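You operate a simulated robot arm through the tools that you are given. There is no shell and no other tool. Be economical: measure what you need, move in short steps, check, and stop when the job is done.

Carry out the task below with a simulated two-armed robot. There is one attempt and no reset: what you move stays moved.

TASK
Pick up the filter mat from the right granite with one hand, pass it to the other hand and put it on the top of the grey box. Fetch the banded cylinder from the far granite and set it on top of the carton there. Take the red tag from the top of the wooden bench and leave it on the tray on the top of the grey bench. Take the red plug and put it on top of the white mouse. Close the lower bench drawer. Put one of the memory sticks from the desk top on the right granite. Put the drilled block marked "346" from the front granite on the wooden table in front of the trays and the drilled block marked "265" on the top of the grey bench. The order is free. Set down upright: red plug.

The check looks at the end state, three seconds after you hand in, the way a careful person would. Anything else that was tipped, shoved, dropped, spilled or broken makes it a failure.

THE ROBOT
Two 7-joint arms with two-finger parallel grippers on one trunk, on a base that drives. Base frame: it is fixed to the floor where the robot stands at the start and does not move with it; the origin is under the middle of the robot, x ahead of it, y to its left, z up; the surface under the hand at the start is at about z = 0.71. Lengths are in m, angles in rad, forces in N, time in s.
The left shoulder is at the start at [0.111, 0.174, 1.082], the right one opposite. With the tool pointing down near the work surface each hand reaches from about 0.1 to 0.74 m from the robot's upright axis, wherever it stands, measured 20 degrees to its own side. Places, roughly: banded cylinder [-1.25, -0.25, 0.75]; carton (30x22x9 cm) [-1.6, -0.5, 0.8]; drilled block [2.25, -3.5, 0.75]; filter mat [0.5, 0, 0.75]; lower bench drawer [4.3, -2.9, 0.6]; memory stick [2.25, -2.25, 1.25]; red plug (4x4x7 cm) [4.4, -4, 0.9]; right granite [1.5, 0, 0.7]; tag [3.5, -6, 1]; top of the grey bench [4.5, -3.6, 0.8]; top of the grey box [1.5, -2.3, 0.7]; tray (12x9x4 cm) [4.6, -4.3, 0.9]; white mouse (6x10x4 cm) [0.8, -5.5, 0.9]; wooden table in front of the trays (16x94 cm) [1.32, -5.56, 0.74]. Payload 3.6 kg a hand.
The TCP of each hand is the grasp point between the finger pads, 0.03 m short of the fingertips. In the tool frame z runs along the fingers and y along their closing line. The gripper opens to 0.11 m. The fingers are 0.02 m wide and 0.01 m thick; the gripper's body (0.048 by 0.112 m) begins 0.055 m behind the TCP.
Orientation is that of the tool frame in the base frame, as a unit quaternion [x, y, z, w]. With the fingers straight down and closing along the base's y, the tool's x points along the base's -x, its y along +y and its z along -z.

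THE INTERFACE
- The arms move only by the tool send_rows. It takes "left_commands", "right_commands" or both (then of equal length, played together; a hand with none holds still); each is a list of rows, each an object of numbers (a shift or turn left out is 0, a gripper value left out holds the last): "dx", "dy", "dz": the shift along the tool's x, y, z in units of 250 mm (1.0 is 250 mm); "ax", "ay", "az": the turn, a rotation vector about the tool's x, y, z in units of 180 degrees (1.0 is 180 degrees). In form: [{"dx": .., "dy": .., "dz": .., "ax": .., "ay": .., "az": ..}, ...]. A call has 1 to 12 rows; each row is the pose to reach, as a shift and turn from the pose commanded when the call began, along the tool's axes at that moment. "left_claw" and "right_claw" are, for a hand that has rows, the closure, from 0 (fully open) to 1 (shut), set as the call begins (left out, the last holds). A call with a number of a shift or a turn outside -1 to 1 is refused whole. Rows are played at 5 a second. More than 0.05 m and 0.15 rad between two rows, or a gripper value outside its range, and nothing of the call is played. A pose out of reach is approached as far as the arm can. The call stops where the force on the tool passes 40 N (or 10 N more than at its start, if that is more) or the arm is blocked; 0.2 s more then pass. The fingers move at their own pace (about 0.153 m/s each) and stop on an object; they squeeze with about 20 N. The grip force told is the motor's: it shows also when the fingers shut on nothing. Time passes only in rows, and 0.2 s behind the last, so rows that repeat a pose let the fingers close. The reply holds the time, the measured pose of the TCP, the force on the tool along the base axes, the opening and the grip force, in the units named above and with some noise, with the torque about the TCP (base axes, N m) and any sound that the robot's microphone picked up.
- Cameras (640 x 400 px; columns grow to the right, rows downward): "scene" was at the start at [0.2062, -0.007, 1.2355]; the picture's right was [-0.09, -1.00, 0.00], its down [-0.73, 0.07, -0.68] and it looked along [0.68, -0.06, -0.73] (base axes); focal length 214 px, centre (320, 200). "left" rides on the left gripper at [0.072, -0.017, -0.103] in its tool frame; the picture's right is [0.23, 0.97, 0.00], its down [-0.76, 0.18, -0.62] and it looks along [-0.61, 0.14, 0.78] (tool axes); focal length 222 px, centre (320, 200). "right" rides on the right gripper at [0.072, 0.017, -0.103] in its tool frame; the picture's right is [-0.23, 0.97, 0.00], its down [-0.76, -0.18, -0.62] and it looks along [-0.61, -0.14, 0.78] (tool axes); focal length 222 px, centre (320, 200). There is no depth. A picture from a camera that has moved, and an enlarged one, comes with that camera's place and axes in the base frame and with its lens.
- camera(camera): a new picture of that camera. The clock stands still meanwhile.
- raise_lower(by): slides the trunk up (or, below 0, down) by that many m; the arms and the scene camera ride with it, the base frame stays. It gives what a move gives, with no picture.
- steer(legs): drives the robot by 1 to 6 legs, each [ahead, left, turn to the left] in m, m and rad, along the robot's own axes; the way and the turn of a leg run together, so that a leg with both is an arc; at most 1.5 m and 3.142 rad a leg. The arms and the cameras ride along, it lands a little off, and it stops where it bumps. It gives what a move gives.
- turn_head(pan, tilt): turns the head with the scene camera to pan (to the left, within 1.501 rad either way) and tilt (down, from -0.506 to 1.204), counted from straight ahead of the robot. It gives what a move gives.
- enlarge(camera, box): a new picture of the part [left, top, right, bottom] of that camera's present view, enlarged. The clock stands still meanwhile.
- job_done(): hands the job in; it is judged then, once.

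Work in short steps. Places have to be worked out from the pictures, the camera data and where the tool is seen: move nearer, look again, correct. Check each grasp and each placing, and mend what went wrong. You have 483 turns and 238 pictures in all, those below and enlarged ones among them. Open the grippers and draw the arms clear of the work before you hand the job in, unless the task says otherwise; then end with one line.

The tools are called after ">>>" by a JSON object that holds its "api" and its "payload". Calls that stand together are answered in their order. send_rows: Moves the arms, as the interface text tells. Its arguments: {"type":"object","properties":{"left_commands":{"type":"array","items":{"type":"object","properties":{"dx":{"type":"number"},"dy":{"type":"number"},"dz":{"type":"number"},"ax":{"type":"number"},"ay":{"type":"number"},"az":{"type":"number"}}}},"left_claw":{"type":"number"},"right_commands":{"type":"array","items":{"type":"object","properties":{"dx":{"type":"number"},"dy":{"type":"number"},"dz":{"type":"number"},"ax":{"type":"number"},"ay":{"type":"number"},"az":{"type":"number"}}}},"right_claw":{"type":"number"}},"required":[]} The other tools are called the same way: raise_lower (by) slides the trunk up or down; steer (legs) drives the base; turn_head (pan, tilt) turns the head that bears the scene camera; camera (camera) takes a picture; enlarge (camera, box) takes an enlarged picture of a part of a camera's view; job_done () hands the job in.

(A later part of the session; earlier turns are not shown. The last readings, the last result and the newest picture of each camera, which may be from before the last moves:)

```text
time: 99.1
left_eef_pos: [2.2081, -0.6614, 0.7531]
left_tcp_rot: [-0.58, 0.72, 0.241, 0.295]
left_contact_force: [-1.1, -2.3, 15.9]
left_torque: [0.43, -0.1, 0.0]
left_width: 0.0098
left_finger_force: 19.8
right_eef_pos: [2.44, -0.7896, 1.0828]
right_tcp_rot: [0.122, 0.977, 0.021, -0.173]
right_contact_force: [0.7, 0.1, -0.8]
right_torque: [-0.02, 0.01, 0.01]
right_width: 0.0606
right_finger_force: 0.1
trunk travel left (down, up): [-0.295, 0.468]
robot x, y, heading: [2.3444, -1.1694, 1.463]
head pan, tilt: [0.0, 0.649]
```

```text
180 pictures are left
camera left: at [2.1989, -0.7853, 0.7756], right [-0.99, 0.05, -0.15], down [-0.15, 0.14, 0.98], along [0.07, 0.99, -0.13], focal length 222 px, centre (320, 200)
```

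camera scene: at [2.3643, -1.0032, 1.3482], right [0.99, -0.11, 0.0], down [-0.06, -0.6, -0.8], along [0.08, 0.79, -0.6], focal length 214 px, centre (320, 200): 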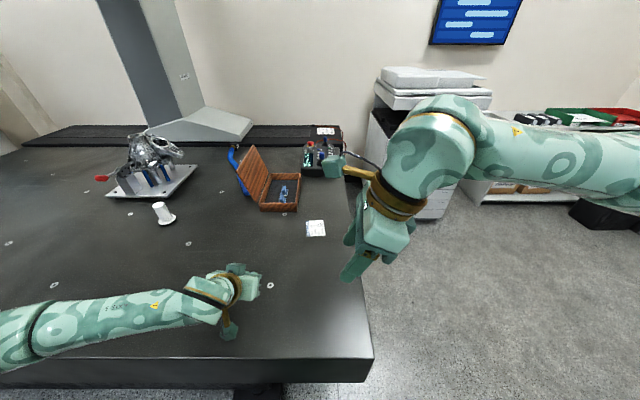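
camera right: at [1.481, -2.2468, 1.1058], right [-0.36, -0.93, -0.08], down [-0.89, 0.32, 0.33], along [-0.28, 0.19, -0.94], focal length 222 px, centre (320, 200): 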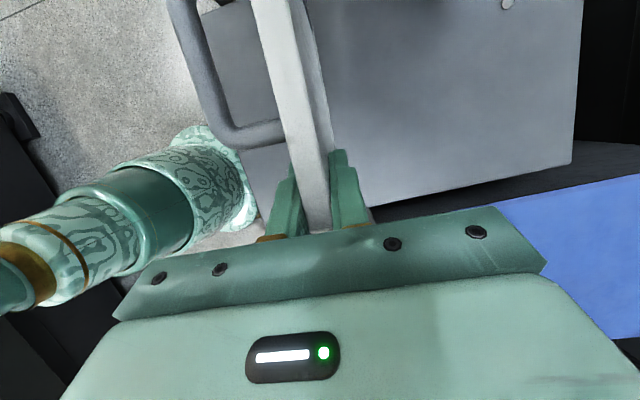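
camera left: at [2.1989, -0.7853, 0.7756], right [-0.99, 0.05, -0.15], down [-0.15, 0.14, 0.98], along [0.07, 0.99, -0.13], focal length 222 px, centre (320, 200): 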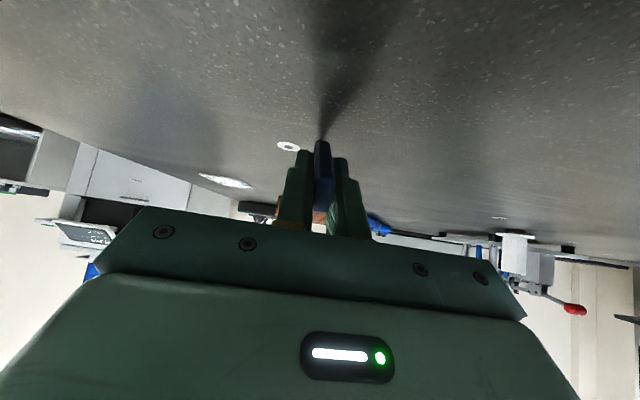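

Contact is made, so I'll open the fingers and back out along the tool's axis.

>>> {"api": "send_rows", "payload": {"left_commands": [{"dz": 0}, {"dz": 0}, {"dz": 0}, {"dz": 0}], "left_claw": 0.5}}

>>> {"api": "camera", "payload": {"camera": "left"}}

```text
time: 100.1
left_eef_pos: [2.2088, -0.6614, 0.7522]
left_tcp_rot: [-0.582, 0.719, 0.241, 0.294]
left_contact_force: [0.1, 0.5, 0.8]
left_torque: [-0.01, -0.01, -0.03]
left_width: 0.055
left_finger_force: 0.0
right_eef_pos: [2.4412, -0.7884, 1.0827]
right_tcp_rot: [0.123, 0.977, 0.022, -0.174]
right_contact_force: [0.6, 0.5, -0.4]
right_torque: [-0.03, -0.03, 0.02]
right_width: 0.0605
right_finger_force: 0.1
trunk travel left (down, up): [-0.295, 0.468]
robot x, y, heading: [2.3461, -1.1709, 1.464]
head pan, tilt: [0.0, 0.649]
```

```text
179 pictures are left
camera left: at [2.1986, -0.7848, 0.7745], right [-0.99, 0.05, -0.15], down [-0.15, 0.14, 0.98], along [0.07, 0.99, -0.13], focal length 222 px, centre (320, 200)
```

left: 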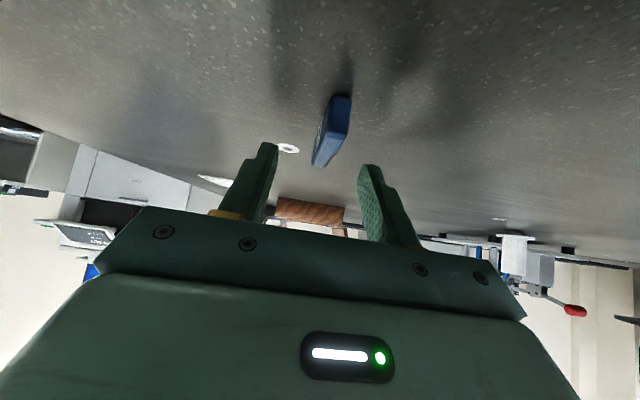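

The stick lies on the granite. I'll lift straight up and then straighten the hand.

>>> {"api": "send_rows", "payload": {"left_commands": [{"dx": -0.12, "dz": -0.12}, {"dx": -0.25, "dz": -0.25}, {"dx": -0.38, "dz": -0.38}, {"dx": -0.5, "dz": -0.5, "ay": 0.04}, {"dx": -0.5, "dz": -0.55, "ay": 0.08}, {"dx": -0.5, "dz": -0.6, "ay": 0.12}, {"dx": -0.5, "dz": -0.65, "ay": 0.165}, {"dx": -0.5, "dz": -0.7, "ay": 0.21}, {"dx": -0.5, "dz": -0.75, "ay": 0.25}]}}

>>> {"api": "camera", "payload": {"camera": "scene"}}

```text
time: 102.1
left_eef_pos: [2.2007, -0.7004, 0.9726]
left_tcp_rot: [-0.629, 0.777, 0.0, -0.006]
left_contact_force: [-1.0, -0.1, 0.3]
left_torque: [0.03, 0.02, 0.02]
left_width: 0.0549
left_finger_force: 0.1
right_eef_pos: [2.4412, -0.7883, 1.0837]
right_tcp_rot: [0.123, 0.977, 0.021, -0.173]
right_contact_force: [-0.2, 0.3, 1.2]
right_torque: [-0.01, 0.02, 0.01]
right_width: 0.0607
right_finger_force: 0.0
trunk travel left (down, up): [-0.295, 0.468]
robot x, y, heading: [2.3474, -1.1669, 1.465]
head pan, tilt: [0.0, 0.649]
```

```text
178 pictures are left
camera scene: at [2.3647, -1.0031, 1.3482], right [0.99, -0.11, 0.0], down [-0.06, -0.6, -0.8], along [0.08, 0.79, -0.61], focal length 214 px, centre (320, 200)
```

scene: 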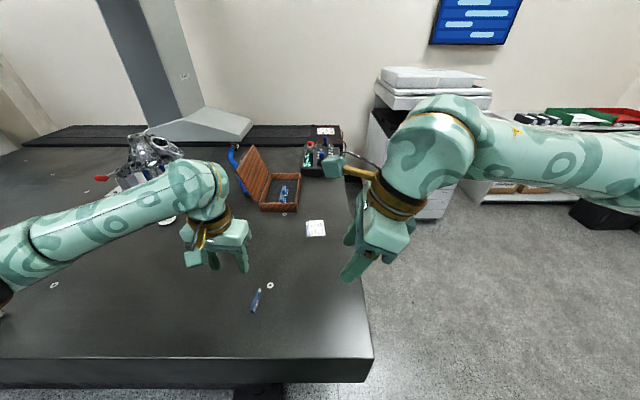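

The stick is delivered. Now I'll straighten the right hand, raise the trunk, and drive toward the aisle by the grey bench.

>>> {"api": "send_rows", "payload": {"right_commands": [{"ax": 0.0077, "ay": -0.0071, "az": -0.0437}, {"ax": 0.0154, "ay": -0.0142, "az": -0.0873}, {"ax": 0.0231, "ay": -0.0212, "az": -0.131}, {"ax": 0.0308, "ay": -0.0283, "az": -0.1746}, {"ax": 0.0385, "ay": -0.0354, "az": -0.2183}, {"ax": 0.0462, "ay": -0.0425, "az": -0.2619}, {"ax": 0.0539, "ay": -0.0495, "az": -0.3056}, {"ax": 0.0616, "ay": -0.0566, "az": -0.3492}, {"ax": 0.0693, "ay": -0.0637, "az": -0.3929}, {"ax": 0.077, "ay": -0.0708, "az": -0.4365}, {"ax": 0.0847, "ay": -0.0778, "az": -0.4802}, {"ax": 0.0924, "ay": -0.0849, "az": -0.5238}]}}

>>> {"api": "raise_lower", "payload": {"by": 0.2}}

>>> {"api": "steer", "payload": {"legs": [[-0.25, 0, 0], [0, 0, -3.03], [0, 0.9, 0], [0.9, 0, 0]]}}

>>> {"api": "camera", "payload": {"camera": "scene"}}

```text
time: 104.7
left_eef_pos: [2.2002, -0.7009, 0.9723]
left_tcp_rot: [-0.629, 0.777, 0.0, -0.005]
left_contact_force: [0.8, 0.2, 0.8]
left_torque: [0.02, 0.03, -0.03]
left_width: 0.055
left_finger_force: 0.1
right_eef_pos: [2.4404, -0.7892, 1.084]
right_tcp_rot: [-0.651, 0.759, 0.0, 0.0]
right_contact_force: [-0.6, -0.3, 0.6]
right_torque: [-0.01, 0.0, -0.02]
right_width: 0.0603
right_finger_force: 0.1
trunk travel left (down, up): [-0.295, 0.468]
robot x, y, heading: [2.347, -1.1661, 1.465]
head pan, tilt: [0.0, 0.649]
```

```text
time: 106.9
left_eef_pos: [2.2006, -0.7009, 1.1733]
left_tcp_rot: [-0.63, 0.777, 0.0, -0.004]
left_contact_force: [-0.2, -0.9, 0.4]
left_torque: [-0.02, 0.03, -0.02]
left_width: 0.0551
left_finger_force: 0.0
right_eef_pos: [2.4403, -0.7879, 1.2826]
right_tcp_rot: [-0.649, 0.761, -0.001, 0.0]
right_contact_force: [-0.8, -0.4, 0.4]
right_torque: [0.01, 0.01, 0.0]
right_width: 0.0603
right_finger_force: 0.0
trunk travel left (down, up): [-0.495, 0.268]
robot x, y, heading: [2.3447, -1.17, 1.463]
head pan, tilt: [0.0, 0.649]
```

```text
time: 124.2
left_eef_pos: [3.5373, -2.6549, 1.1731]
left_tcp_rot: [0.707, 0.707, 0.005, 0.0]
left_contact_force: [-0.6, 0.8, -0.1]
left_torque: [0.01, -0.01, -0.02]
left_width: 0.0549
left_finger_force: 0.0
right_eef_pos: [3.2844, -2.6209, 1.2824]
right_tcp_rot: [0.687, 0.726, 0.0, 0.0]
right_contact_force: [-0.4, 0.3, 0.5]
right_torque: [-0.03, 0.0, 0.01]
right_width: 0.0604
right_finger_force: 0.1
trunk travel left (down, up): [-0.495, 0.268]
robot x, y, heading: [3.2949, -2.2265, -1.461]
head pan, tilt: [0.0, 0.649]
```

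```text
177 pictures are left
camera scene: at [3.3075, -2.3374, 1.5504], right [-0.99, -0.11, 0.0], down [-0.06, 0.6, -0.8], along [0.08, -0.79, -0.61], focal length 214 px, centre (320, 200)
```

scene: 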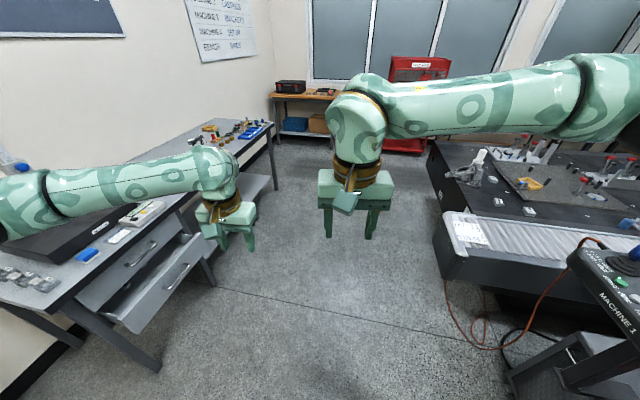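

The grey bench with its open lower drawer is on the left and the front granite on the right. I'll zoom in on both.

>>> {"api": "enlarge", "payload": {"camera": "scene", "box": [0, 110, 290, 370]}}

>>> {"api": "enlarge", "payload": {"camera": "scene", "box": [420, 110, 640, 260]}}

```text
1.54 times, centred on (145, 240) of scene
camera zoom: at [3.3075, -2.3374, 1.5504], right [-0.99, -0.11, 0.0], down [-0.06, 0.6, -0.8], along [0.08, -0.79, -0.61], focal length 330 px, centre (589, 138)
```

zoom: 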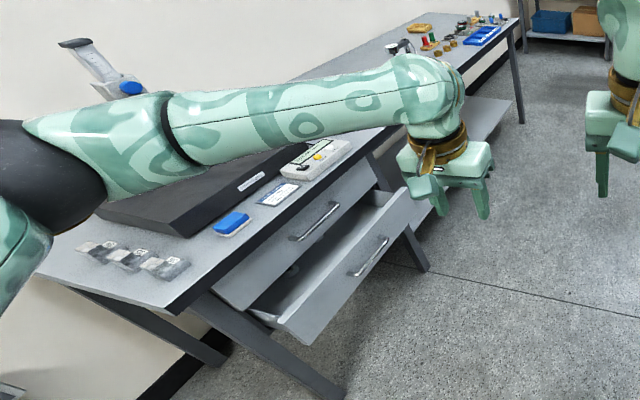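

```text
2.67 times, centred on (530, 185) of scene
camera zoom: at [3.3075, -2.3374, 1.5504], right [-0.99, -0.11, 0.0], down [-0.06, 0.6, -0.8], along [0.08, -0.79, -0.61], focal length 572 px, centre (-240, 240)
```

zoom: 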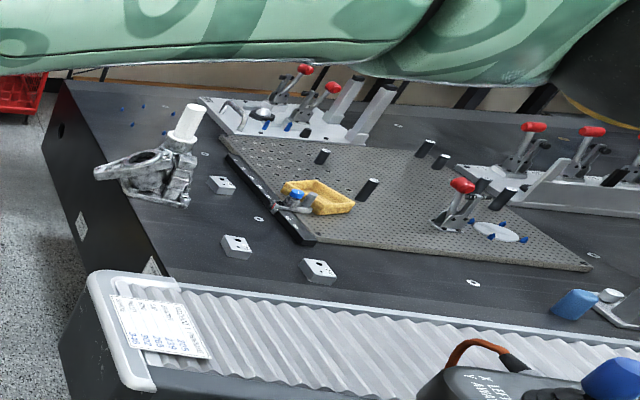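

Three drilled blocks sit near the front granite's east edge, and the lower drawer sticks out to x≈4.07 at y≈-2.87. I'll deal with the drawer first, so I'll face the bench.

>>> {"api": "steer", "payload": {"legs": [[0, 0, 1.461], [0.0, -0.5, 0]]}}

>>> {"api": "camera", "payload": {"camera": "scene"}}

```text
time: 130.8
left_eef_pos: [3.7491, -2.5371, 1.1725]
left_tcp_rot: [0.053, 0.999, 0.004, -0.003]
left_contact_force: [-0.4, -0.1, -0.1]
left_torque: [0.01, 0.02, -0.01]
left_width: 0.0548
left_finger_force: 0.1
right_eef_pos: [3.6877, -2.7847, 1.2826]
right_tcp_rot: [0.026, 1.0, -0.001, 0.0]
right_contact_force: [0.7, -0.6, 0.3]
right_torque: [0.03, 0.04, -0.01]
right_width: 0.0604
right_finger_force: 0.0
trunk travel left (down, up): [-0.495, 0.268]
robot x, y, heading: [3.2987, -2.7297, -0.0]
head pan, tilt: [0.0, 0.649]
```

```text
174 pictures are left
camera scene: at [3.4083, -2.7317, 1.5504], right [0.0, -1.0, 0.0], down [-0.6, 0.0, -0.8], along [0.8, 0.0, -0.6], focal length 214 px, centre (320, 200)
```

scene: 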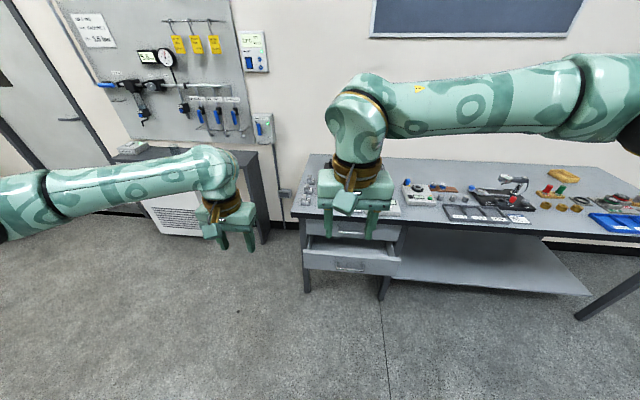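

>>> {"api": "enlarge", "payload": {"camera": "scene", "box": [280, 180, 440, 310]}}

```text
3.08 times, centred on (360, 245) of scene
camera zoom: at [3.4083, -2.7317, 1.5504], right [0.0, -1.0, 0.0], down [-0.6, 0.0, -0.8], along [0.8, 0.0, -0.6], focal length 660 px, centre (197, 62)
```

zoom: 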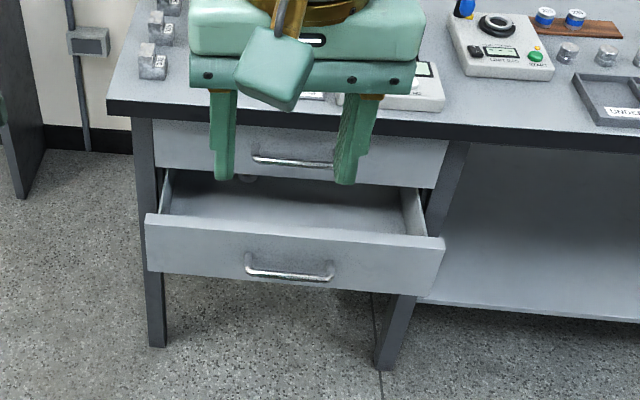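

The lower drawer's front is at x≈4.13–4.18, yawed about -0.1 rad, with its face centre at z≈0.57. I'll align, move nearer, and lower the trunk.

>>> {"api": "steer", "payload": {"legs": [[0, 0, -0.1], [0.2, 0, 0]]}}

>>> {"api": "raise_lower", "payload": {"by": -0.4}}

>>> {"api": "send_rows", "payload": {"right_commands": [{"ay": -0.045}, {"ay": -0.09}, {"ay": -0.135}, {"ay": -0.18}, {"ay": -0.225}, {"ay": -0.27}, {"ay": -0.3}], "right_claw": 1}}

>>> {"api": "camera", "payload": {"camera": "scene"}}

```text
time: 132.9
left_eef_pos: [3.9691, -2.6058, 1.1728]
left_tcp_rot: [0.104, 0.995, 0.003, -0.004]
left_contact_force: [-1.0, 0.0, -0.5]
left_torque: [-0.01, -0.02, -0.04]
left_width: 0.055
left_finger_force: 0.0
right_eef_pos: [3.8819, -2.8449, 1.2828]
right_tcp_rot: [0.077, 0.997, 0.0, 0.0]
right_contact_force: [-0.6, 0.4, 0.0]
right_torque: [-0.02, 0.03, 0.0]
right_width: 0.0607
right_finger_force: 0.1
trunk travel left (down, up): [-0.495, 0.268]
robot x, y, heading: [3.5014, -2.751, -0.104]
head pan, tilt: [0.0, 0.649]
```

```text
time: 136.8
left_eef_pos: [3.9672, -2.6047, 0.7735]
left_tcp_rot: [0.104, 0.995, 0.003, -0.003]
left_contact_force: [0.4, -0.4, 0.2]
left_torque: [0.0, 0.02, 0.02]
left_width: 0.055
left_finger_force: 0.1
right_eef_pos: [3.8818, -2.8456, 0.884]
right_tcp_rot: [0.077, 0.997, 0.0, 0.0]
right_contact_force: [0.6, -0.5, 0.5]
right_torque: [-0.01, -0.02, 0.02]
right_width: 0.0605
right_finger_force: 0.0
trunk travel left (down, up): [-0.095, 0.668]
robot x, y, heading: [3.5003, -2.751, -0.105]
head pan, tilt: [0.0, 0.649]
```

```text
time: 137.6
left_eef_pos: [3.9691, -2.6058, 0.7745]
left_tcp_rot: [0.104, 0.995, 0.003, -0.005]
left_contact_force: [-0.1, 0.3, 0.3]
left_torque: [0.0, 0.0, 0.0]
left_width: 0.0552
left_finger_force: 0.1
right_eef_pos: [3.8843, -2.8442, 0.8858]
right_tcp_rot: [0.079, 0.971, -0.015, 0.224]
right_contact_force: [-0.1, 0.3, -0.3]
right_torque: [0.05, 0.08, -0.03]
right_width: 0.0001
right_finger_force: 20.2
trunk travel left (down, up): [-0.095, 0.668]
robot x, y, heading: [3.5012, -2.7543, -0.101]
head pan, tilt: [0.0, 0.649]
stopped in row 4 (right hand): the force on the tool passed its limit at 86 N (the readings are from after the stop); the commanded pose is now the measured one
```

```text
172 pictures are left
camera scene: at [3.7737, -2.7809, 1.1386], right [-0.1, -0.99, 0.0], down [-0.6, 0.06, -0.8], along [0.79, -0.08, -0.61], focal length 214 px, centre (320, 200)
```

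scene: 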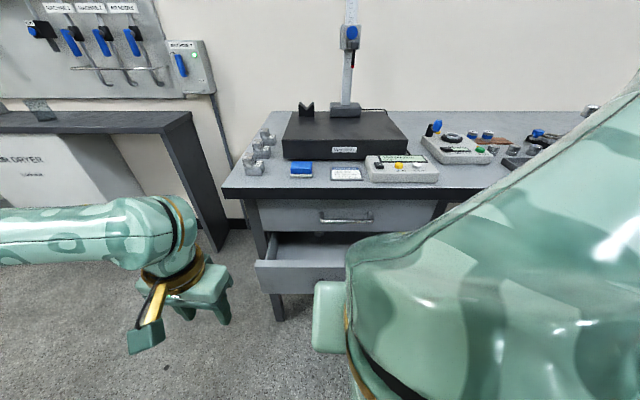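

The spike seems to come from the fingers snapping shut, since the readings are near zero now. I'll continue the tilt and drop to the drawer face's height.

>>> {"api": "send_rows", "payload": {"right_commands": [{"ay": -0.04}, {"ay": -0.08}, {"ay": -0.12}, {"ay": -0.156}]}}

```text
time: 137.9
left_eef_pos: [3.9672, -2.6049, 0.7724]
left_tcp_rot: [0.104, 0.995, 0.003, -0.003]
left_contact_force: [1.0, -0.6, 0.1]
left_torque: [0.03, 0.0, 0.01]
left_width: 0.0551
left_finger_force: 0.1
right_eef_pos: [3.8884, -2.8432, 0.8879]
right_tcp_rot: [0.083, 0.967, -0.015, 0.242]
right_contact_force: [-0.1, 0.1, 0.0]
right_torque: [-0.01, 0.01, 0.02]
right_width: 0.0
right_finger_force: 20.1
trunk travel left (down, up): [-0.095, 0.668]
robot x, y, heading: [3.498, -2.7495, -0.102]
head pan, tilt: [0.0, 0.649]
stopped in row 1 (right hand): the force on the tool passed its limit at 75 N (the readings are from after the stop); the commanded pose is now the measured one
```

The wrist seems to touch the robot's own body when pitching this close in. I'll extend forward first and then pitch.

>>> {"api": "send_rows", "payload": {"right_commands": [{"dx": -0.12, "dz": 0.06}, {"dx": -0.24, "dz": 0.13}, {"dx": -0.36, "dz": 0.19}, {"dx": -0.48, "dz": 0.25}]}}

>>> {"api": "send_rows", "payload": {"right_commands": [{"ay": -0.04}, {"ay": -0.08}, {"ay": -0.12}, {"ay": -0.146}]}}

>>> {"api": "camera", "payload": {"camera": "scene"}}

```text
time: 138.9
left_eef_pos: [3.9686, -2.6065, 0.7722]
left_tcp_rot: [0.104, 0.995, 0.003, -0.004]
left_contact_force: [-0.9, 0.4, -0.8]
left_torque: [-0.01, 0.01, -0.02]
left_width: 0.0547
left_finger_force: 0.0
right_eef_pos: [4.0198, -2.87, 0.8877]
right_tcp_rot: [0.083, 0.967, -0.014, 0.242]
right_contact_force: [0.6, 0.6, 0.4]
right_torque: [0.02, 0.01, -0.01]
right_width: 0.0003
right_finger_force: 19.6
trunk travel left (down, up): [-0.095, 0.668]
robot x, y, heading: [3.4996, -2.7557, -0.105]
head pan, tilt: [0.0, 0.649]
```

```text
time: 139.9
left_eef_pos: [3.9686, -2.6044, 0.7735]
left_tcp_rot: [0.104, 0.995, 0.003, -0.004]
left_contact_force: [-0.9, -0.3, 0.8]
left_torque: [-0.06, -0.01, -0.01]
left_width: 0.0549
left_finger_force: 0.0
right_eef_pos: [4.02, -2.8673, 0.8898]
right_tcp_rot: [0.078, 0.887, -0.033, 0.455]
right_contact_force: [-0.2, 0.4, 0.6]
right_torque: [0.0, 0.0, 0.0]
right_width: 0.0
right_finger_force: 20.2
trunk travel left (down, up): [-0.095, 0.668]
robot x, y, heading: [3.495, -2.7535, -0.109]
head pan, tilt: [0.0, 0.649]
```

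```text
171 pictures are left
camera scene: at [3.7737, -2.7807, 1.1386], right [-0.1, -0.99, 0.0], down [-0.6, 0.06, -0.8], along [0.79, -0.08, -0.61], focal length 214 px, centre (320, 200)
```

scene: 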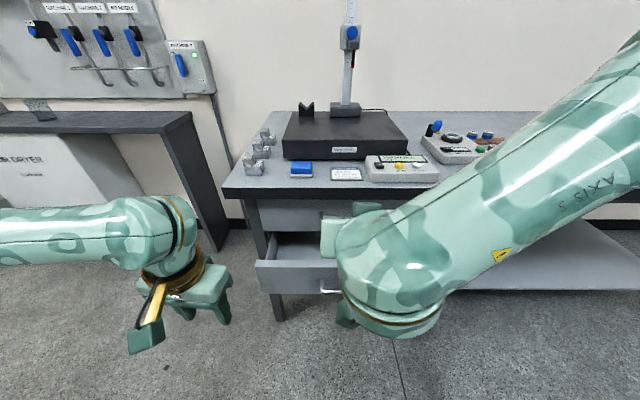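

The tilt worked at 54°. I'll lower to the drawer's height using the trunk and arm.

>>> {"api": "raise_lower", "payload": {"by": -0.09}}

>>> {"api": "send_rows", "payload": {"right_commands": [{"dx": 0.13, "dz": 0.094}, {"dx": 0.26, "dz": 0.188}, {"dx": 0.39, "dz": 0.28}, {"dx": 0.52, "dz": 0.375}, {"dx": 0.65, "dy": -0.01, "dz": 0.469}]}}

>>> {"api": "camera", "payload": {"camera": "scene"}}

>>> {"api": "camera", "payload": {"camera": "right"}}

```text
time: 141.2
left_eef_pos: [3.9683, -2.604, 0.6832]
left_tcp_rot: [0.104, 0.995, 0.003, -0.003]
left_contact_force: [0.5, -0.5, 0.7]
left_torque: [0.0, -0.03, -0.04]
left_width: 0.055
left_finger_force: 0.0
right_eef_pos: [4.0208, -2.8676, 0.8]
right_tcp_rot: [0.078, 0.887, -0.033, 0.455]
right_contact_force: [-0.9, -0.8, 0.0]
right_torque: [-0.03, 0.01, 0.01]
right_width: 0.0001
right_finger_force: 19.9
trunk travel left (down, up): [-0.005, 0.758]
robot x, y, heading: [3.4972, -2.753, -0.103]
head pan, tilt: [0.0, 0.649]
```

```text
time: 142.4
left_eef_pos: [3.9686, -2.6056, 0.6823]
left_tcp_rot: [0.104, 0.995, 0.003, -0.004]
left_contact_force: [0.3, -0.4, -0.1]
left_torque: [0.02, -0.01, 0.02]
left_width: 0.0552
left_finger_force: 0.0
right_eef_pos: [4.0182, -2.8614, 0.6028]
right_tcp_rot: [0.079, 0.887, -0.034, 0.454]
right_contact_force: [0.3, -0.5, 0.3]
right_torque: [-0.01, -0.03, 0.04]
right_width: 0.0
right_finger_force: 20.0
right hand out of reach, approached as far as the arm can: row 5
trunk travel left (down, up): [-0.005, 0.758]
robot x, y, heading: [3.4984, -2.7491, -0.108]
head pan, tilt: [0.0, 0.649]
```

```text
170 pictures are left
camera scene: at [3.8309, -2.7869, 1.041], right [-0.1, -0.99, 0.0], down [-0.6, 0.06, -0.8], along [0.79, -0.08, -0.61], focal length 214 px, centre (320, 200)
```

scene: 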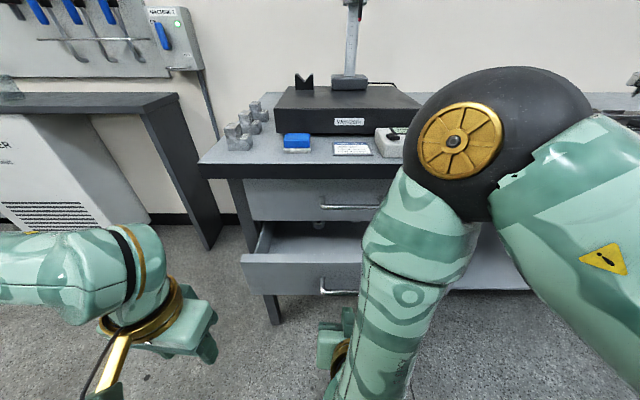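

```text
169 pictures are left
camera right: at [3.8962, -2.824, 0.6064], right [0.3, 0.93, 0.2], down [-0.09, -0.18, 0.98], along [0.95, -0.31, 0.03], focal length 222 px, centre (320, 200)
```

right: 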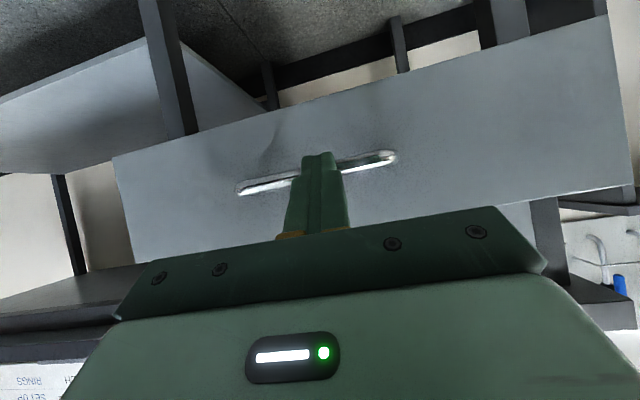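

The handle is at z≈0.583 and the face spans 0.49–0.64. I'll raise the tip to about z=0.617, just above the handle, and drive 8 cm closer.

>>> {"api": "send_rows", "payload": {"right_commands": [{"dx": -0.052, "dy": -0.05, "dz": -0.038}, {"dx": -0.11, "dy": -0.12, "dz": -0.075}]}}

>>> {"api": "steer", "payload": {"legs": [[0.08, 0, 0]]}}

>>> {"api": "camera", "payload": {"camera": "right"}}

```text
time: 143.0
left_eef_pos: [3.9685, -2.6055, 0.6827]
left_tcp_rot: [0.105, 0.995, 0.002, -0.003]
left_contact_force: [-0.4, -0.1, -0.7]
left_torque: [-0.01, -0.01, -0.02]
left_width: 0.0547
left_finger_force: 0.1
right_eef_pos: [4.0141, -2.8871, 0.6389]
right_tcp_rot: [0.079, 0.886, -0.035, 0.455]
right_contact_force: [0.0, -0.5, 0.2]
right_torque: [-0.01, -0.03, 0.02]
right_width: 0.0
right_finger_force: 19.8
right hand out of reach, approached as far as the arm can: row 2
trunk travel left (down, up): [-0.005, 0.758]
robot x, y, heading: [3.4986, -2.7548, -0.103]
head pan, tilt: [0.0, 0.649]
```

```text
time: 144.0
left_eef_pos: [4.0463, -2.6126, 0.6823]
left_tcp_rot: [0.104, 0.995, 0.004, -0.004]
left_contact_force: [0.3, 0.2, 0.6]
left_torque: [-0.02, 0.04, 0.01]
left_width: 0.0552
left_finger_force: 0.0
right_eef_pos: [4.0933, -2.897, 0.6371]
right_tcp_rot: [0.078, 0.887, -0.034, 0.453]
right_contact_force: [0.0, -0.2, 0.5]
right_torque: [-0.01, 0.02, 0.01]
right_width: 0.0002
right_finger_force: 20.3
trunk travel left (down, up): [-0.005, 0.758]
robot x, y, heading: [3.574, -2.761, -0.105]
head pan, tilt: [0.0, 0.649]
```

```text
168 pictures are left
camera right: at [3.9712, -2.8586, 0.6409], right [0.3, 0.94, 0.19], down [-0.09, -0.17, 0.98], along [0.95, -0.31, 0.03], focal length 222 px, centre (320, 200)
```

right: 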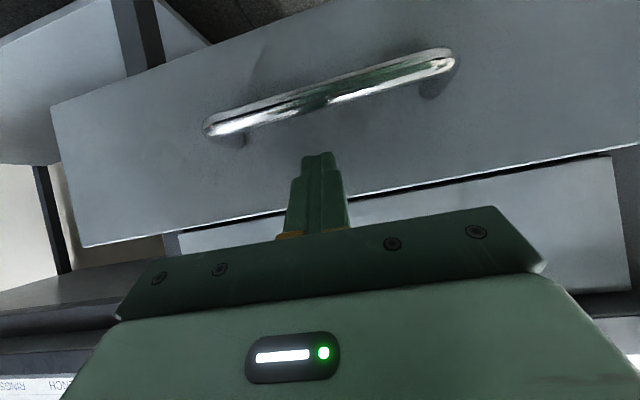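

The tip is well placed on the face between handle and top edge. I'll push by driving forward gently.

>>> {"api": "steer", "payload": {"legs": [[0.07, 0, 0]]}}

>>> {"api": "camera", "payload": {"camera": "right"}}

```text
time: 145.1
left_eef_pos: [4.1169, -2.6204, 0.6822]
left_tcp_rot: [0.104, 0.995, 0.003, -0.004]
left_contact_force: [0.4, 0.1, 0.6]
left_torque: [0.02, -0.01, 0.01]
left_width: 0.0551
left_finger_force: 0.0
right_eef_pos: [4.1629, -2.9027, 0.6369]
right_tcp_rot: [0.079, 0.887, -0.034, 0.453]
right_contact_force: [0.1, -0.2, -0.2]
right_torque: [0.02, -0.04, 0.02]
right_width: 0.0
right_finger_force: 19.7
trunk travel left (down, up): [-0.005, 0.758]
robot x, y, heading: [3.6491, -2.7643, -0.106]
head pan, tilt: [0.0, 0.649]
```

```text
167 pictures are left
camera right: at [4.0409, -2.8658, 0.6408], right [0.3, 0.94, 0.19], down [-0.09, -0.17, 0.98], along [0.95, -0.31, 0.03], focal length 222 px, centre (320, 200)
```

right: 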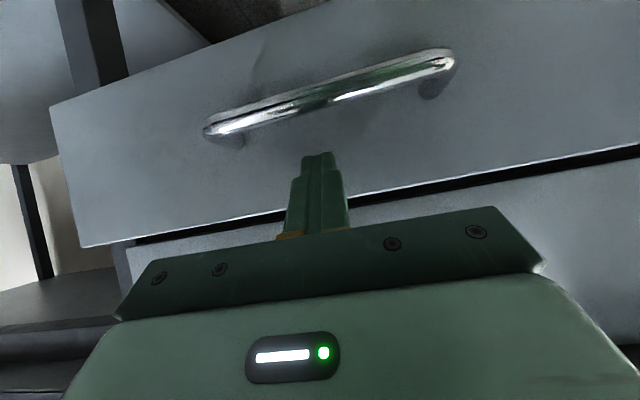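

The drawer is sliding with the hand. I'll push further in small amounts.

>>> {"api": "steer", "payload": {"legs": [[0.03, 0, 0]]}}

>>> {"api": "camera", "payload": {"camera": "right"}}

>>> {"api": "turn_head", "payload": {"pan": -0.1, "tilt": 1.0}}

>>> {"api": "camera", "payload": {"camera": "scene"}}

```text
time: 145.9
left_eef_pos: [4.146, -2.6234, 0.6815]
left_tcp_rot: [0.103, 0.995, 0.004, -0.004]
left_contact_force: [-0.5, -0.7, -0.2]
left_torque: [-0.02, 0.0, 0.0]
left_width: 0.055
left_finger_force: 0.0
right_eef_pos: [4.1917, -2.9075, 0.6385]
right_tcp_rot: [0.077, 0.887, -0.034, 0.454]
right_contact_force: [0.3, -0.6, -0.1]
right_torque: [0.0, 0.03, 0.0]
right_width: 0.0
right_finger_force: 20.2
trunk travel left (down, up): [-0.005, 0.758]
robot x, y, heading: [3.6823, -2.7687, -0.104]
head pan, tilt: [0.0, 0.649]
```

```text
166 pictures are left
camera right: at [4.0699, -2.8687, 0.6406], right [0.3, 0.94, 0.19], down [-0.09, -0.17, 0.98], along [0.95, -0.31, 0.03], focal length 222 px, centre (320, 200)
```

right: 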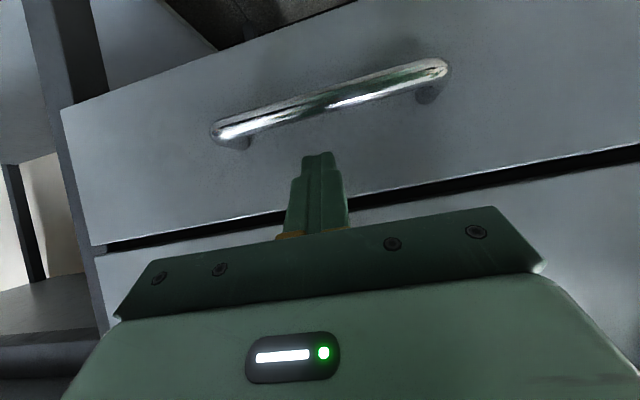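

```text
time: 146.7
left_eef_pos: [4.145, -2.623, 0.6828]
left_tcp_rot: [0.102, 0.995, 0.003, -0.004]
left_contact_force: [0.1, -0.7, -0.3]
left_torque: [-0.02, 0.01, 0.01]
left_width: 0.0548
left_finger_force: 0.1
right_eef_pos: [4.1908, -2.9065, 0.6383]
right_tcp_rot: [0.077, 0.887, -0.033, 0.454]
right_contact_force: [0.6, -0.1, -0.5]
right_torque: [-0.02, -0.02, -0.03]
right_width: 0.0
right_finger_force: 20.0
trunk travel left (down, up): [-0.005, 0.758]
robot x, y, heading: [3.6733, -2.7713, -0.105]
head pan, tilt: [-0.099, 1.0]
```

```text
165 pictures are left
camera scene: at [3.9893, -2.81, 1.0135], right [-0.2, -0.98, 0.0], down [-0.82, 0.17, -0.54], along [0.53, -0.11, -0.84], focal length 214 px, centre (320, 200)
```

scene: 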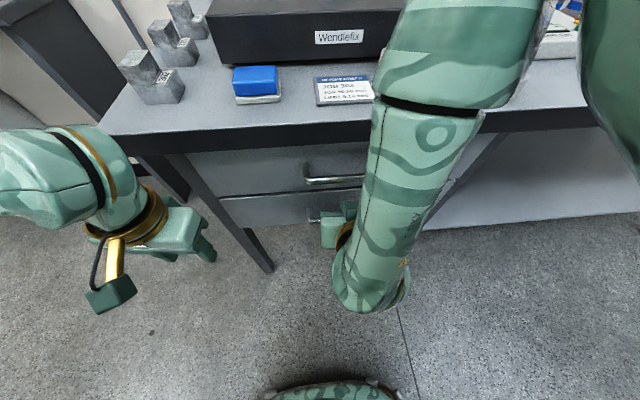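

The drawer's face now looks flush with the upper one. I'll back off and check from a distance.

>>> {"api": "steer", "payload": {"legs": [[-0.25, 0, 0]]}}

>>> {"api": "camera", "payload": {"camera": "right"}}

>>> {"api": "turn_head", "payload": {"pan": 0.2, "tilt": 0.6}}

>>> {"api": "camera", "payload": {"camera": "scene"}}

```text
time: 148.6
left_eef_pos: [3.8922, -2.596, 0.6821]
left_tcp_rot: [0.101, 0.995, 0.003, -0.003]
left_contact_force: [-0.4, -1.1, 0.3]
left_torque: [0.01, 0.0, 0.01]
left_width: 0.0551
left_finger_force: 0.0
right_eef_pos: [3.9388, -2.879, 0.6378]
right_tcp_rot: [0.077, 0.886, -0.034, 0.455]
right_contact_force: [0.2, 0.4, 1.5]
right_torque: [0.0, 0.01, 0.0]
right_width: 0.0001
right_finger_force: 19.7
trunk travel left (down, up): [-0.005, 0.758]
robot x, y, heading: [3.4238, -2.7467, -0.094]
head pan, tilt: [-0.099, 1.0]
```

```text
164 pictures are left
camera right: at [3.8164, -2.8413, 0.6414], right [0.29, 0.94, 0.19], down [-0.09, -0.18, 0.98], along [0.95, -0.3, 0.03], focal length 222 px, centre (320, 200)
```

right: 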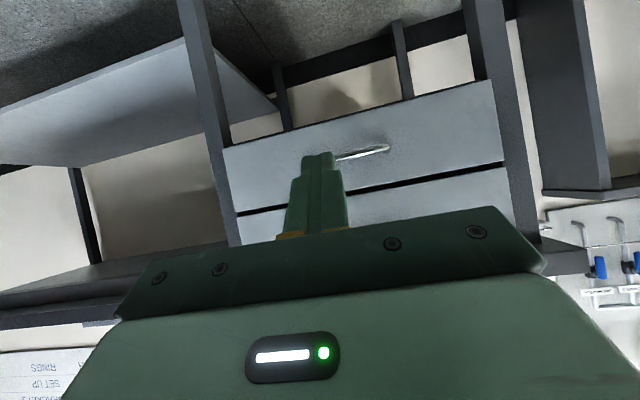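

```text
time: 149.4
left_eef_pos: [3.892, -2.5958, 0.6826]
left_tcp_rot: [0.102, 0.995, 0.004, -0.004]
left_contact_force: [0.1, 0.1, 0.0]
left_torque: [0.01, -0.02, 0.01]
left_width: 0.0548
left_finger_force: 0.1
right_eef_pos: [3.9397, -2.8774, 0.6381]
right_tcp_rot: [0.076, 0.887, -0.033, 0.455]
right_contact_force: [0.6, -0.2, -0.3]
right_torque: [0.02, 0.01, -0.01]
right_width: 0.0
right_finger_force: 20.1
trunk travel left (down, up): [-0.005, 0.758]
robot x, y, heading: [3.4226, -2.7449, -0.097]
head pan, tilt: [0.201, 0.6]
```

```text
163 pictures are left
camera scene: at [3.7557, -2.7604, 1.0453], right [0.1, -0.99, 0.0], down [-0.56, -0.06, -0.82], along [0.82, 0.08, -0.57], focal length 214 px, centre (320, 200)
```

scene: 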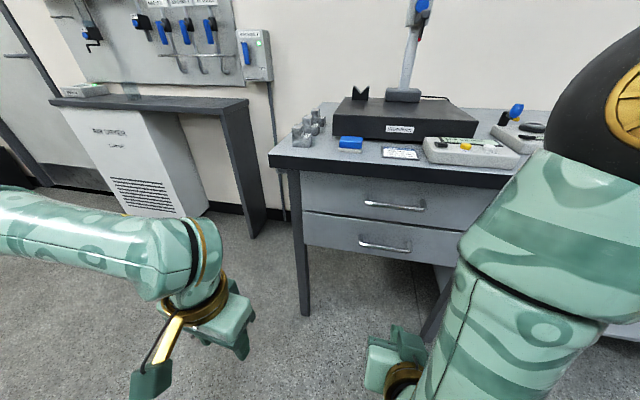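

The drawer is closed. I'll raise the trunk, straighten the right hand, and move along the bench toward the red plug.

>>> {"api": "raise_lower", "payload": {"by": 0.4}}

>>> {"api": "send_rows", "payload": {"right_commands": [{"ay": 0.045}, {"ay": 0.09}, {"ay": 0.135}, {"ay": 0.18}, {"ay": 0.225}, {"ay": 0.27}, {"ay": 0.302}]}}

>>> {"api": "steer", "payload": {"legs": [[-0.15, 0, 0.097], [0, -1.1, 0]]}}

>>> {"api": "turn_head", "payload": {"pan": 0, "tilt": 0.6}}

>>> {"api": "camera", "payload": {"camera": "scene"}}

```text
time: 153.2
left_eef_pos: [3.8912, -2.5942, 1.0823]
left_tcp_rot: [0.101, 0.995, 0.003, -0.004]
left_contact_force: [0.3, -0.1, -0.2]
left_torque: [0.04, -0.02, 0.0]
left_width: 0.055
left_finger_force: 0.1
right_eef_pos: [3.8602, -2.869, 1.2134]
right_tcp_rot: [0.072, 0.764, -0.036, 0.641]
right_contact_force: [0.9, -0.9, 0.5]
right_torque: [0.0, -0.04, -0.04]
right_width: 0.0
right_finger_force: 19.9
trunk travel left (down, up): [-0.405, 0.358]
robot x, y, heading: [3.4225, -2.7446, -0.097]
head pan, tilt: [0.201, 0.6]
```

```text
time: 154.8
left_eef_pos: [3.8915, -2.5951, 1.0824]
left_tcp_rot: [0.102, 0.995, 0.004, -0.004]
left_contact_force: [-0.4, -0.1, 0.6]
left_torque: [-0.02, -0.01, -0.03]
left_width: 0.0547
left_finger_force: 0.2
right_eef_pos: [3.8618, -2.8714, 1.2142]
right_tcp_rot: [0.081, 0.972, 0.002, 0.22]
right_contact_force: [0.2, 0.0, 0.5]
right_torque: [-0.02, 0.03, 0.01]
right_width: 0.0
right_finger_force: 19.8
trunk travel left (down, up): [-0.405, 0.358]
robot x, y, heading: [3.4222, -2.7434, -0.098]
head pan, tilt: [0.201, 0.6]
```

```text
time: 161.4
left_eef_pos: [3.712, -3.6462, 1.0821]
left_tcp_rot: [0.062, 0.998, 0.003, -0.004]
left_contact_force: [-0.1, -0.3, -0.8]
left_torque: [0.0, 0.0, 0.0]
left_width: 0.055
left_finger_force: 0.0
right_eef_pos: [3.7033, -3.9216, 1.2153]
right_tcp_rot: [0.042, 0.974, 0.01, 0.221]
right_contact_force: [-1.0, -1.2, 0.1]
right_torque: [0.01, -0.02, -0.01]
right_width: 0.0002
right_finger_force: 19.7
trunk travel left (down, up): [-0.405, 0.358]
robot x, y, heading: [3.2586, -3.8309, -0.017]
head pan, tilt: [0.201, 0.6]
```

```text
time: 162.2
left_eef_pos: [3.7128, -3.646, 1.0829]
left_tcp_rot: [0.062, 0.998, 0.003, -0.004]
left_contact_force: [-0.2, 0.2, 0.1]
left_torque: [0.03, 0.02, -0.02]
left_width: 0.055
left_finger_force: 0.0
right_eef_pos: [3.7033, -3.9228, 1.2148]
right_tcp_rot: [0.042, 0.974, 0.01, 0.221]
right_contact_force: [-0.5, 0.0, 0.6]
right_torque: [-0.01, -0.01, -0.01]
right_width: 0.0
right_finger_force: 20.2
trunk travel left (down, up): [-0.405, 0.358]
robot x, y, heading: [3.2586, -3.8321, -0.021]
head pan, tilt: [0.0, 0.6]
```

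```text
162 pictures are left
camera scene: at [3.3886, -3.834, 1.4641], right [-0.02, -1.0, 0.0], down [-0.57, 0.01, -0.82], along [0.82, -0.02, -0.57], focal length 214 px, centre (320, 200)
```

scene: 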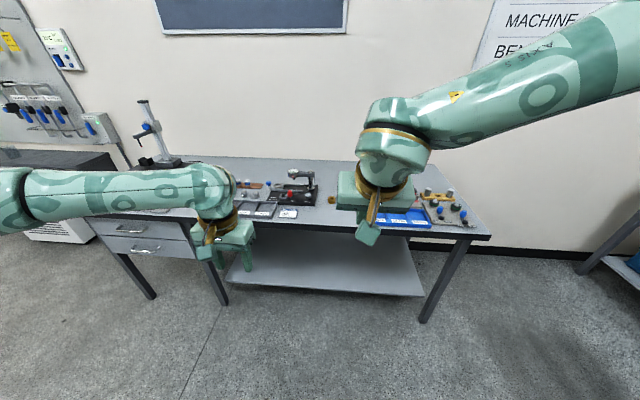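

I'll finish straightening the right hand, open it, and pull both hands back for an unobstructed view of the bench top.

>>> {"api": "send_rows", "payload": {"right_commands": [{"ay": 0.04, "dy": -0.1}, {"ay": 0.08, "dy": -0.25}, {"ay": 0.12, "dy": -0.4}, {"ay": 0.141, "dy": -0.55}, {"ay": 0.141, "dy": -0.7}], "left_commands": [{"dy": 0.12}, {"dy": 0.25}, {"dy": 0.4}, {"dy": 0.55}, {"dy": 0.7}], "right_claw": 0, "left_claw": 0}}

>>> {"api": "enlarge", "payload": {"camera": "scene", "box": [80, 90, 500, 330]}}

```text
time: 163.4
left_eef_pos: [3.7311, -3.4742, 1.0836]
left_tcp_rot: [0.063, 0.998, 0.003, -0.003]
left_contact_force: [0.3, 0.4, 0.9]
left_torque: [0.0, 0.01, -0.02]
left_width: 0.11
left_finger_force: 0.0
right_eef_pos: [3.6879, -4.0986, 1.2061]
right_tcp_rot: [0.038, 0.999, 0.019, 0.001]
right_contact_force: [-0.4, -0.3, 0.3]
right_torque: [-0.01, 0.01, 0.01]
right_width: 0.1102
right_finger_force: 0.0
trunk travel left (down, up): [-0.405, 0.358]
robot x, y, heading: [3.257, -3.8336, -0.021]
head pan, tilt: [0.0, 0.6]
```

```text
1.52 times, centred on (290, 210) of scene
camera zoom: at [3.3879, -3.8348, 1.4642], right [-0.02, -1.0, 0.0], down [-0.56, 0.01, -0.83], along [0.82, -0.02, -0.56], focal length 327 px, centre (366, 185)
```

zoom: 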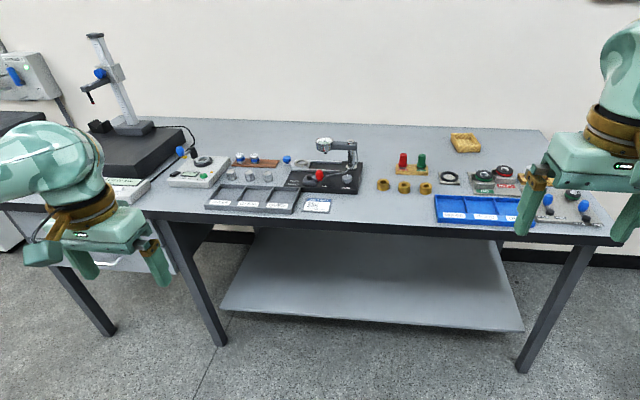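

The red plug is next to a green one at about (4.43, -4.0), and the yellow tray is at (4.65, -4.3). I'll drive closer and zoom in.

>>> {"api": "steer", "payload": {"legs": [[0.4, 0, 0]]}}

>>> {"api": "enlarge", "payload": {"camera": "scene", "box": [250, 120, 490, 280]}}

>>> {"api": "camera", "payload": {"camera": "right"}}

```text
time: 165.9
left_eef_pos: [4.1385, -3.4892, 1.0823]
left_tcp_rot: [0.068, 0.998, 0.003, -0.004]
left_contact_force: [-0.1, 0.2, -0.6]
left_torque: [-0.01, 0.01, -0.01]
left_width: 0.1099
left_finger_force: 0.2
right_eef_pos: [4.0899, -4.11, 1.2069]
right_tcp_rot: [0.044, 0.999, 0.019, 0.002]
right_contact_force: [-0.6, -0.2, -0.4]
right_torque: [0.0, -0.02, -0.01]
right_width: 0.11
right_finger_force: 0.0
trunk travel left (down, up): [-0.405, 0.358]
robot x, y, heading: [3.6574, -3.8407, -0.032]
head pan, tilt: [0.0, 0.6]
```

```text
2.50 times, centred on (370, 200) of scene
camera zoom: at [3.7923, -3.8456, 1.464], right [-0.03, -1.0, 0.0], down [-0.57, 0.02, -0.82], along [0.82, -0.02, -0.57], focal length 536 px, centre (195, 200)
```

zoom: 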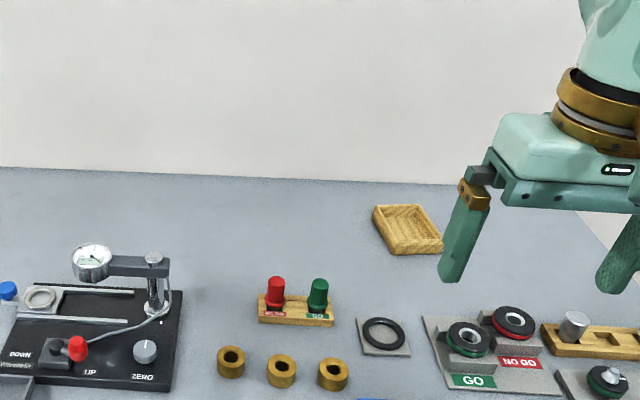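

```text
159 pictures are left
camera right: at [4.0185, -4.0922, 1.3114], right [0.31, 0.95, 0.04], down [0.74, -0.27, 0.62], along [0.6, -0.16, -0.79], focal length 222 px, centre (320, 200)
```

right: 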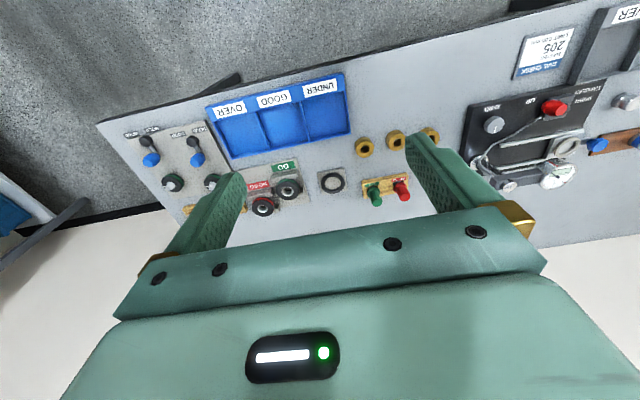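

The red plug's middle is at about (4.386, -3.983, 0.876), and the green one is 6.5 cm to its right. I'll bring the right hand above with a narrowed opening.

>>> {"api": "send_rows", "payload": {"right_commands": [{"dx": -0.14, "dy": 0.07, "dz": 0.08, "ax": 0.004}, {"dx": -0.28, "dy": 0.14, "dz": 0.16, "ax": 0.008}, {"dx": -0.41, "dy": 0.21, "dz": 0.24, "ax": 0.012}, {"dx": -0.54, "dy": 0.28, "dz": 0.32, "ax": 0.012}, {"dx": -0.68, "dy": 0.346, "dz": 0.4, "ax": 0.012}], "right_claw": 0.45}}

>>> {"api": "send_rows", "payload": {"right_commands": [{"dx": -0.12, "dy": 0.06, "dz": 0.1}, {"dx": -0.24, "dy": 0.12, "dz": 0.2}, {"dx": -0.36, "dy": 0.18, "dz": 0.3}, {"dx": -0.455, "dy": 0.23, "dz": 0.4}]}}

>>> {"api": "camera", "payload": {"camera": "right"}}

>>> {"api": "enlarge", "payload": {"camera": "scene", "box": [290, 150, 450, 270]}}

```text
time: 167.1
left_eef_pos: [4.1393, -3.4886, 1.0826]
left_tcp_rot: [0.068, 0.998, 0.003, -0.004]
left_contact_force: [0.0, -0.3, 0.3]
left_torque: [-0.04, -0.01, -0.02]
left_width: 0.1101
left_finger_force: 0.0
right_eef_pos: [4.2496, -4.0427, 1.1175]
right_tcp_rot: [0.044, 0.999, 0.0, 0.001]
right_contact_force: [-0.3, 0.2, -1.1]
right_torque: [0.0, -0.05, -0.02]
right_width: 0.0604
right_finger_force: 0.1
right hand out of reach, approached as far as the arm can: row 5
trunk travel left (down, up): [-0.405, 0.358]
robot x, y, heading: [3.6583, -3.8399, -0.027]
head pan, tilt: [0.0, 0.6]
```

```text
time: 168.1
left_eef_pos: [4.138, -3.488, 1.0835]
left_tcp_rot: [0.067, 0.998, 0.003, -0.004]
left_contact_force: [0.3, 0.4, 0.5]
left_torque: [-0.01, -0.03, 0.01]
left_width: 0.1099
left_finger_force: 0.1
right_eef_pos: [4.2627, -4.0289, 1.075]
right_tcp_rot: [0.044, 0.999, 0.0, 0.001]
right_contact_force: [-0.5, 0.3, 1.2]
right_torque: [0.01, -0.01, -0.04]
right_width: 0.0607
right_finger_force: 0.1
right hand out of reach, approached as far as the arm can: row 1, 2, 3, 4
trunk travel left (down, up): [-0.405, 0.358]
robot x, y, heading: [3.6605, -3.8417, -0.032]
head pan, tilt: [0.0, 0.6]
```

```text
158 pictures are left
camera right: at [4.1909, -4.0068, 1.1793], right [0.31, 0.95, 0.0], down [0.74, -0.24, 0.62], along [0.59, -0.19, -0.78], focal length 222 px, centre (320, 200)
```

right: 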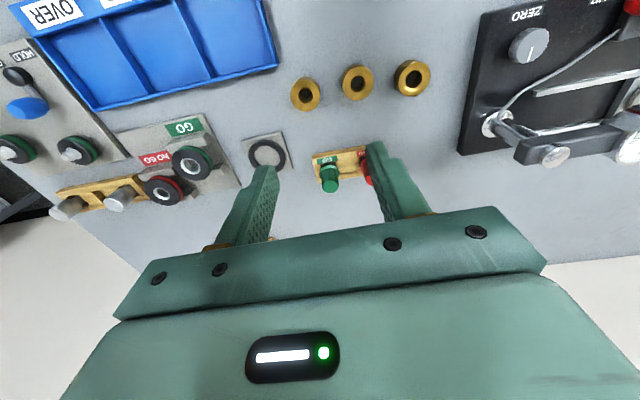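

```text
3.33 times, centred on (370, 210) of scene
camera zoom: at [3.7919, -3.8455, 1.4641], right [-0.03, -1.0, 0.0], down [-0.57, 0.02, -0.82], along [0.82, -0.02, -0.57], focal length 715 px, centre (153, 167)
```

zoom: 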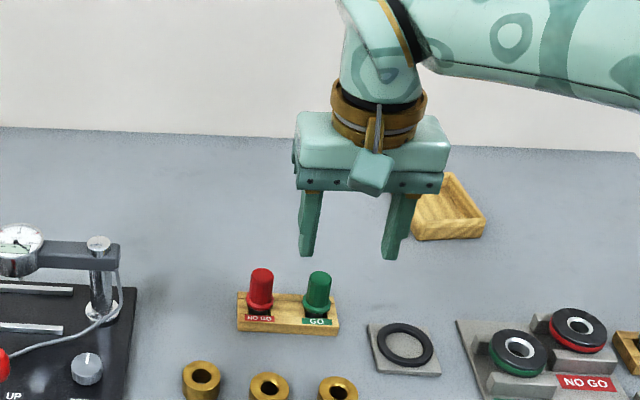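

The plug is out of reach at this height. I'll drive 10 cm nearer.

>>> {"api": "steer", "payload": {"legs": [[0.1, 0, 0]]}}

>>> {"api": "camera", "payload": {"camera": "right"}}

```text
time: 169.2
left_eef_pos: [4.2438, -3.4919, 1.0822]
left_tcp_rot: [0.068, 0.998, 0.003, -0.004]
left_contact_force: [0.3, -0.7, -0.1]
left_torque: [0.0, 0.05, 0.02]
left_width: 0.11
left_finger_force: 0.1
right_eef_pos: [4.3652, -4.0339, 1.0746]
right_tcp_rot: [0.044, 0.999, 0.0, 0.001]
right_contact_force: [0.2, 0.1, -0.4]
right_torque: [-0.02, 0.0, 0.01]
right_width: 0.0603
right_finger_force: 0.1
trunk travel left (down, up): [-0.405, 0.358]
robot x, y, heading: [3.7626, -3.8435, -0.033]
head pan, tilt: [0.0, 0.6]
```

```text
156 pictures are left
camera right: at [4.2939, -4.0107, 1.1791], right [0.31, 0.95, 0.0], down [0.74, -0.24, 0.62], along [0.59, -0.19, -0.78], focal length 222 px, centre (320, 200)
```

right: 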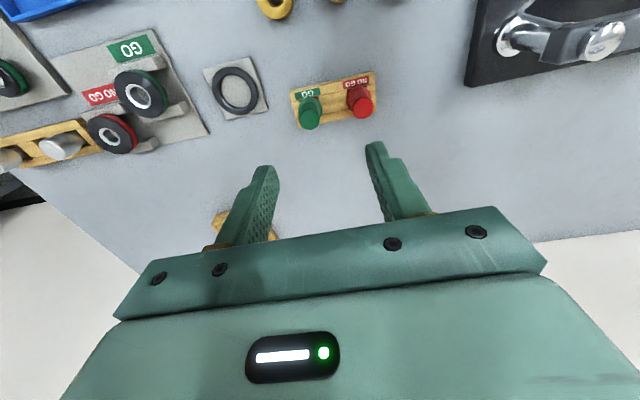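

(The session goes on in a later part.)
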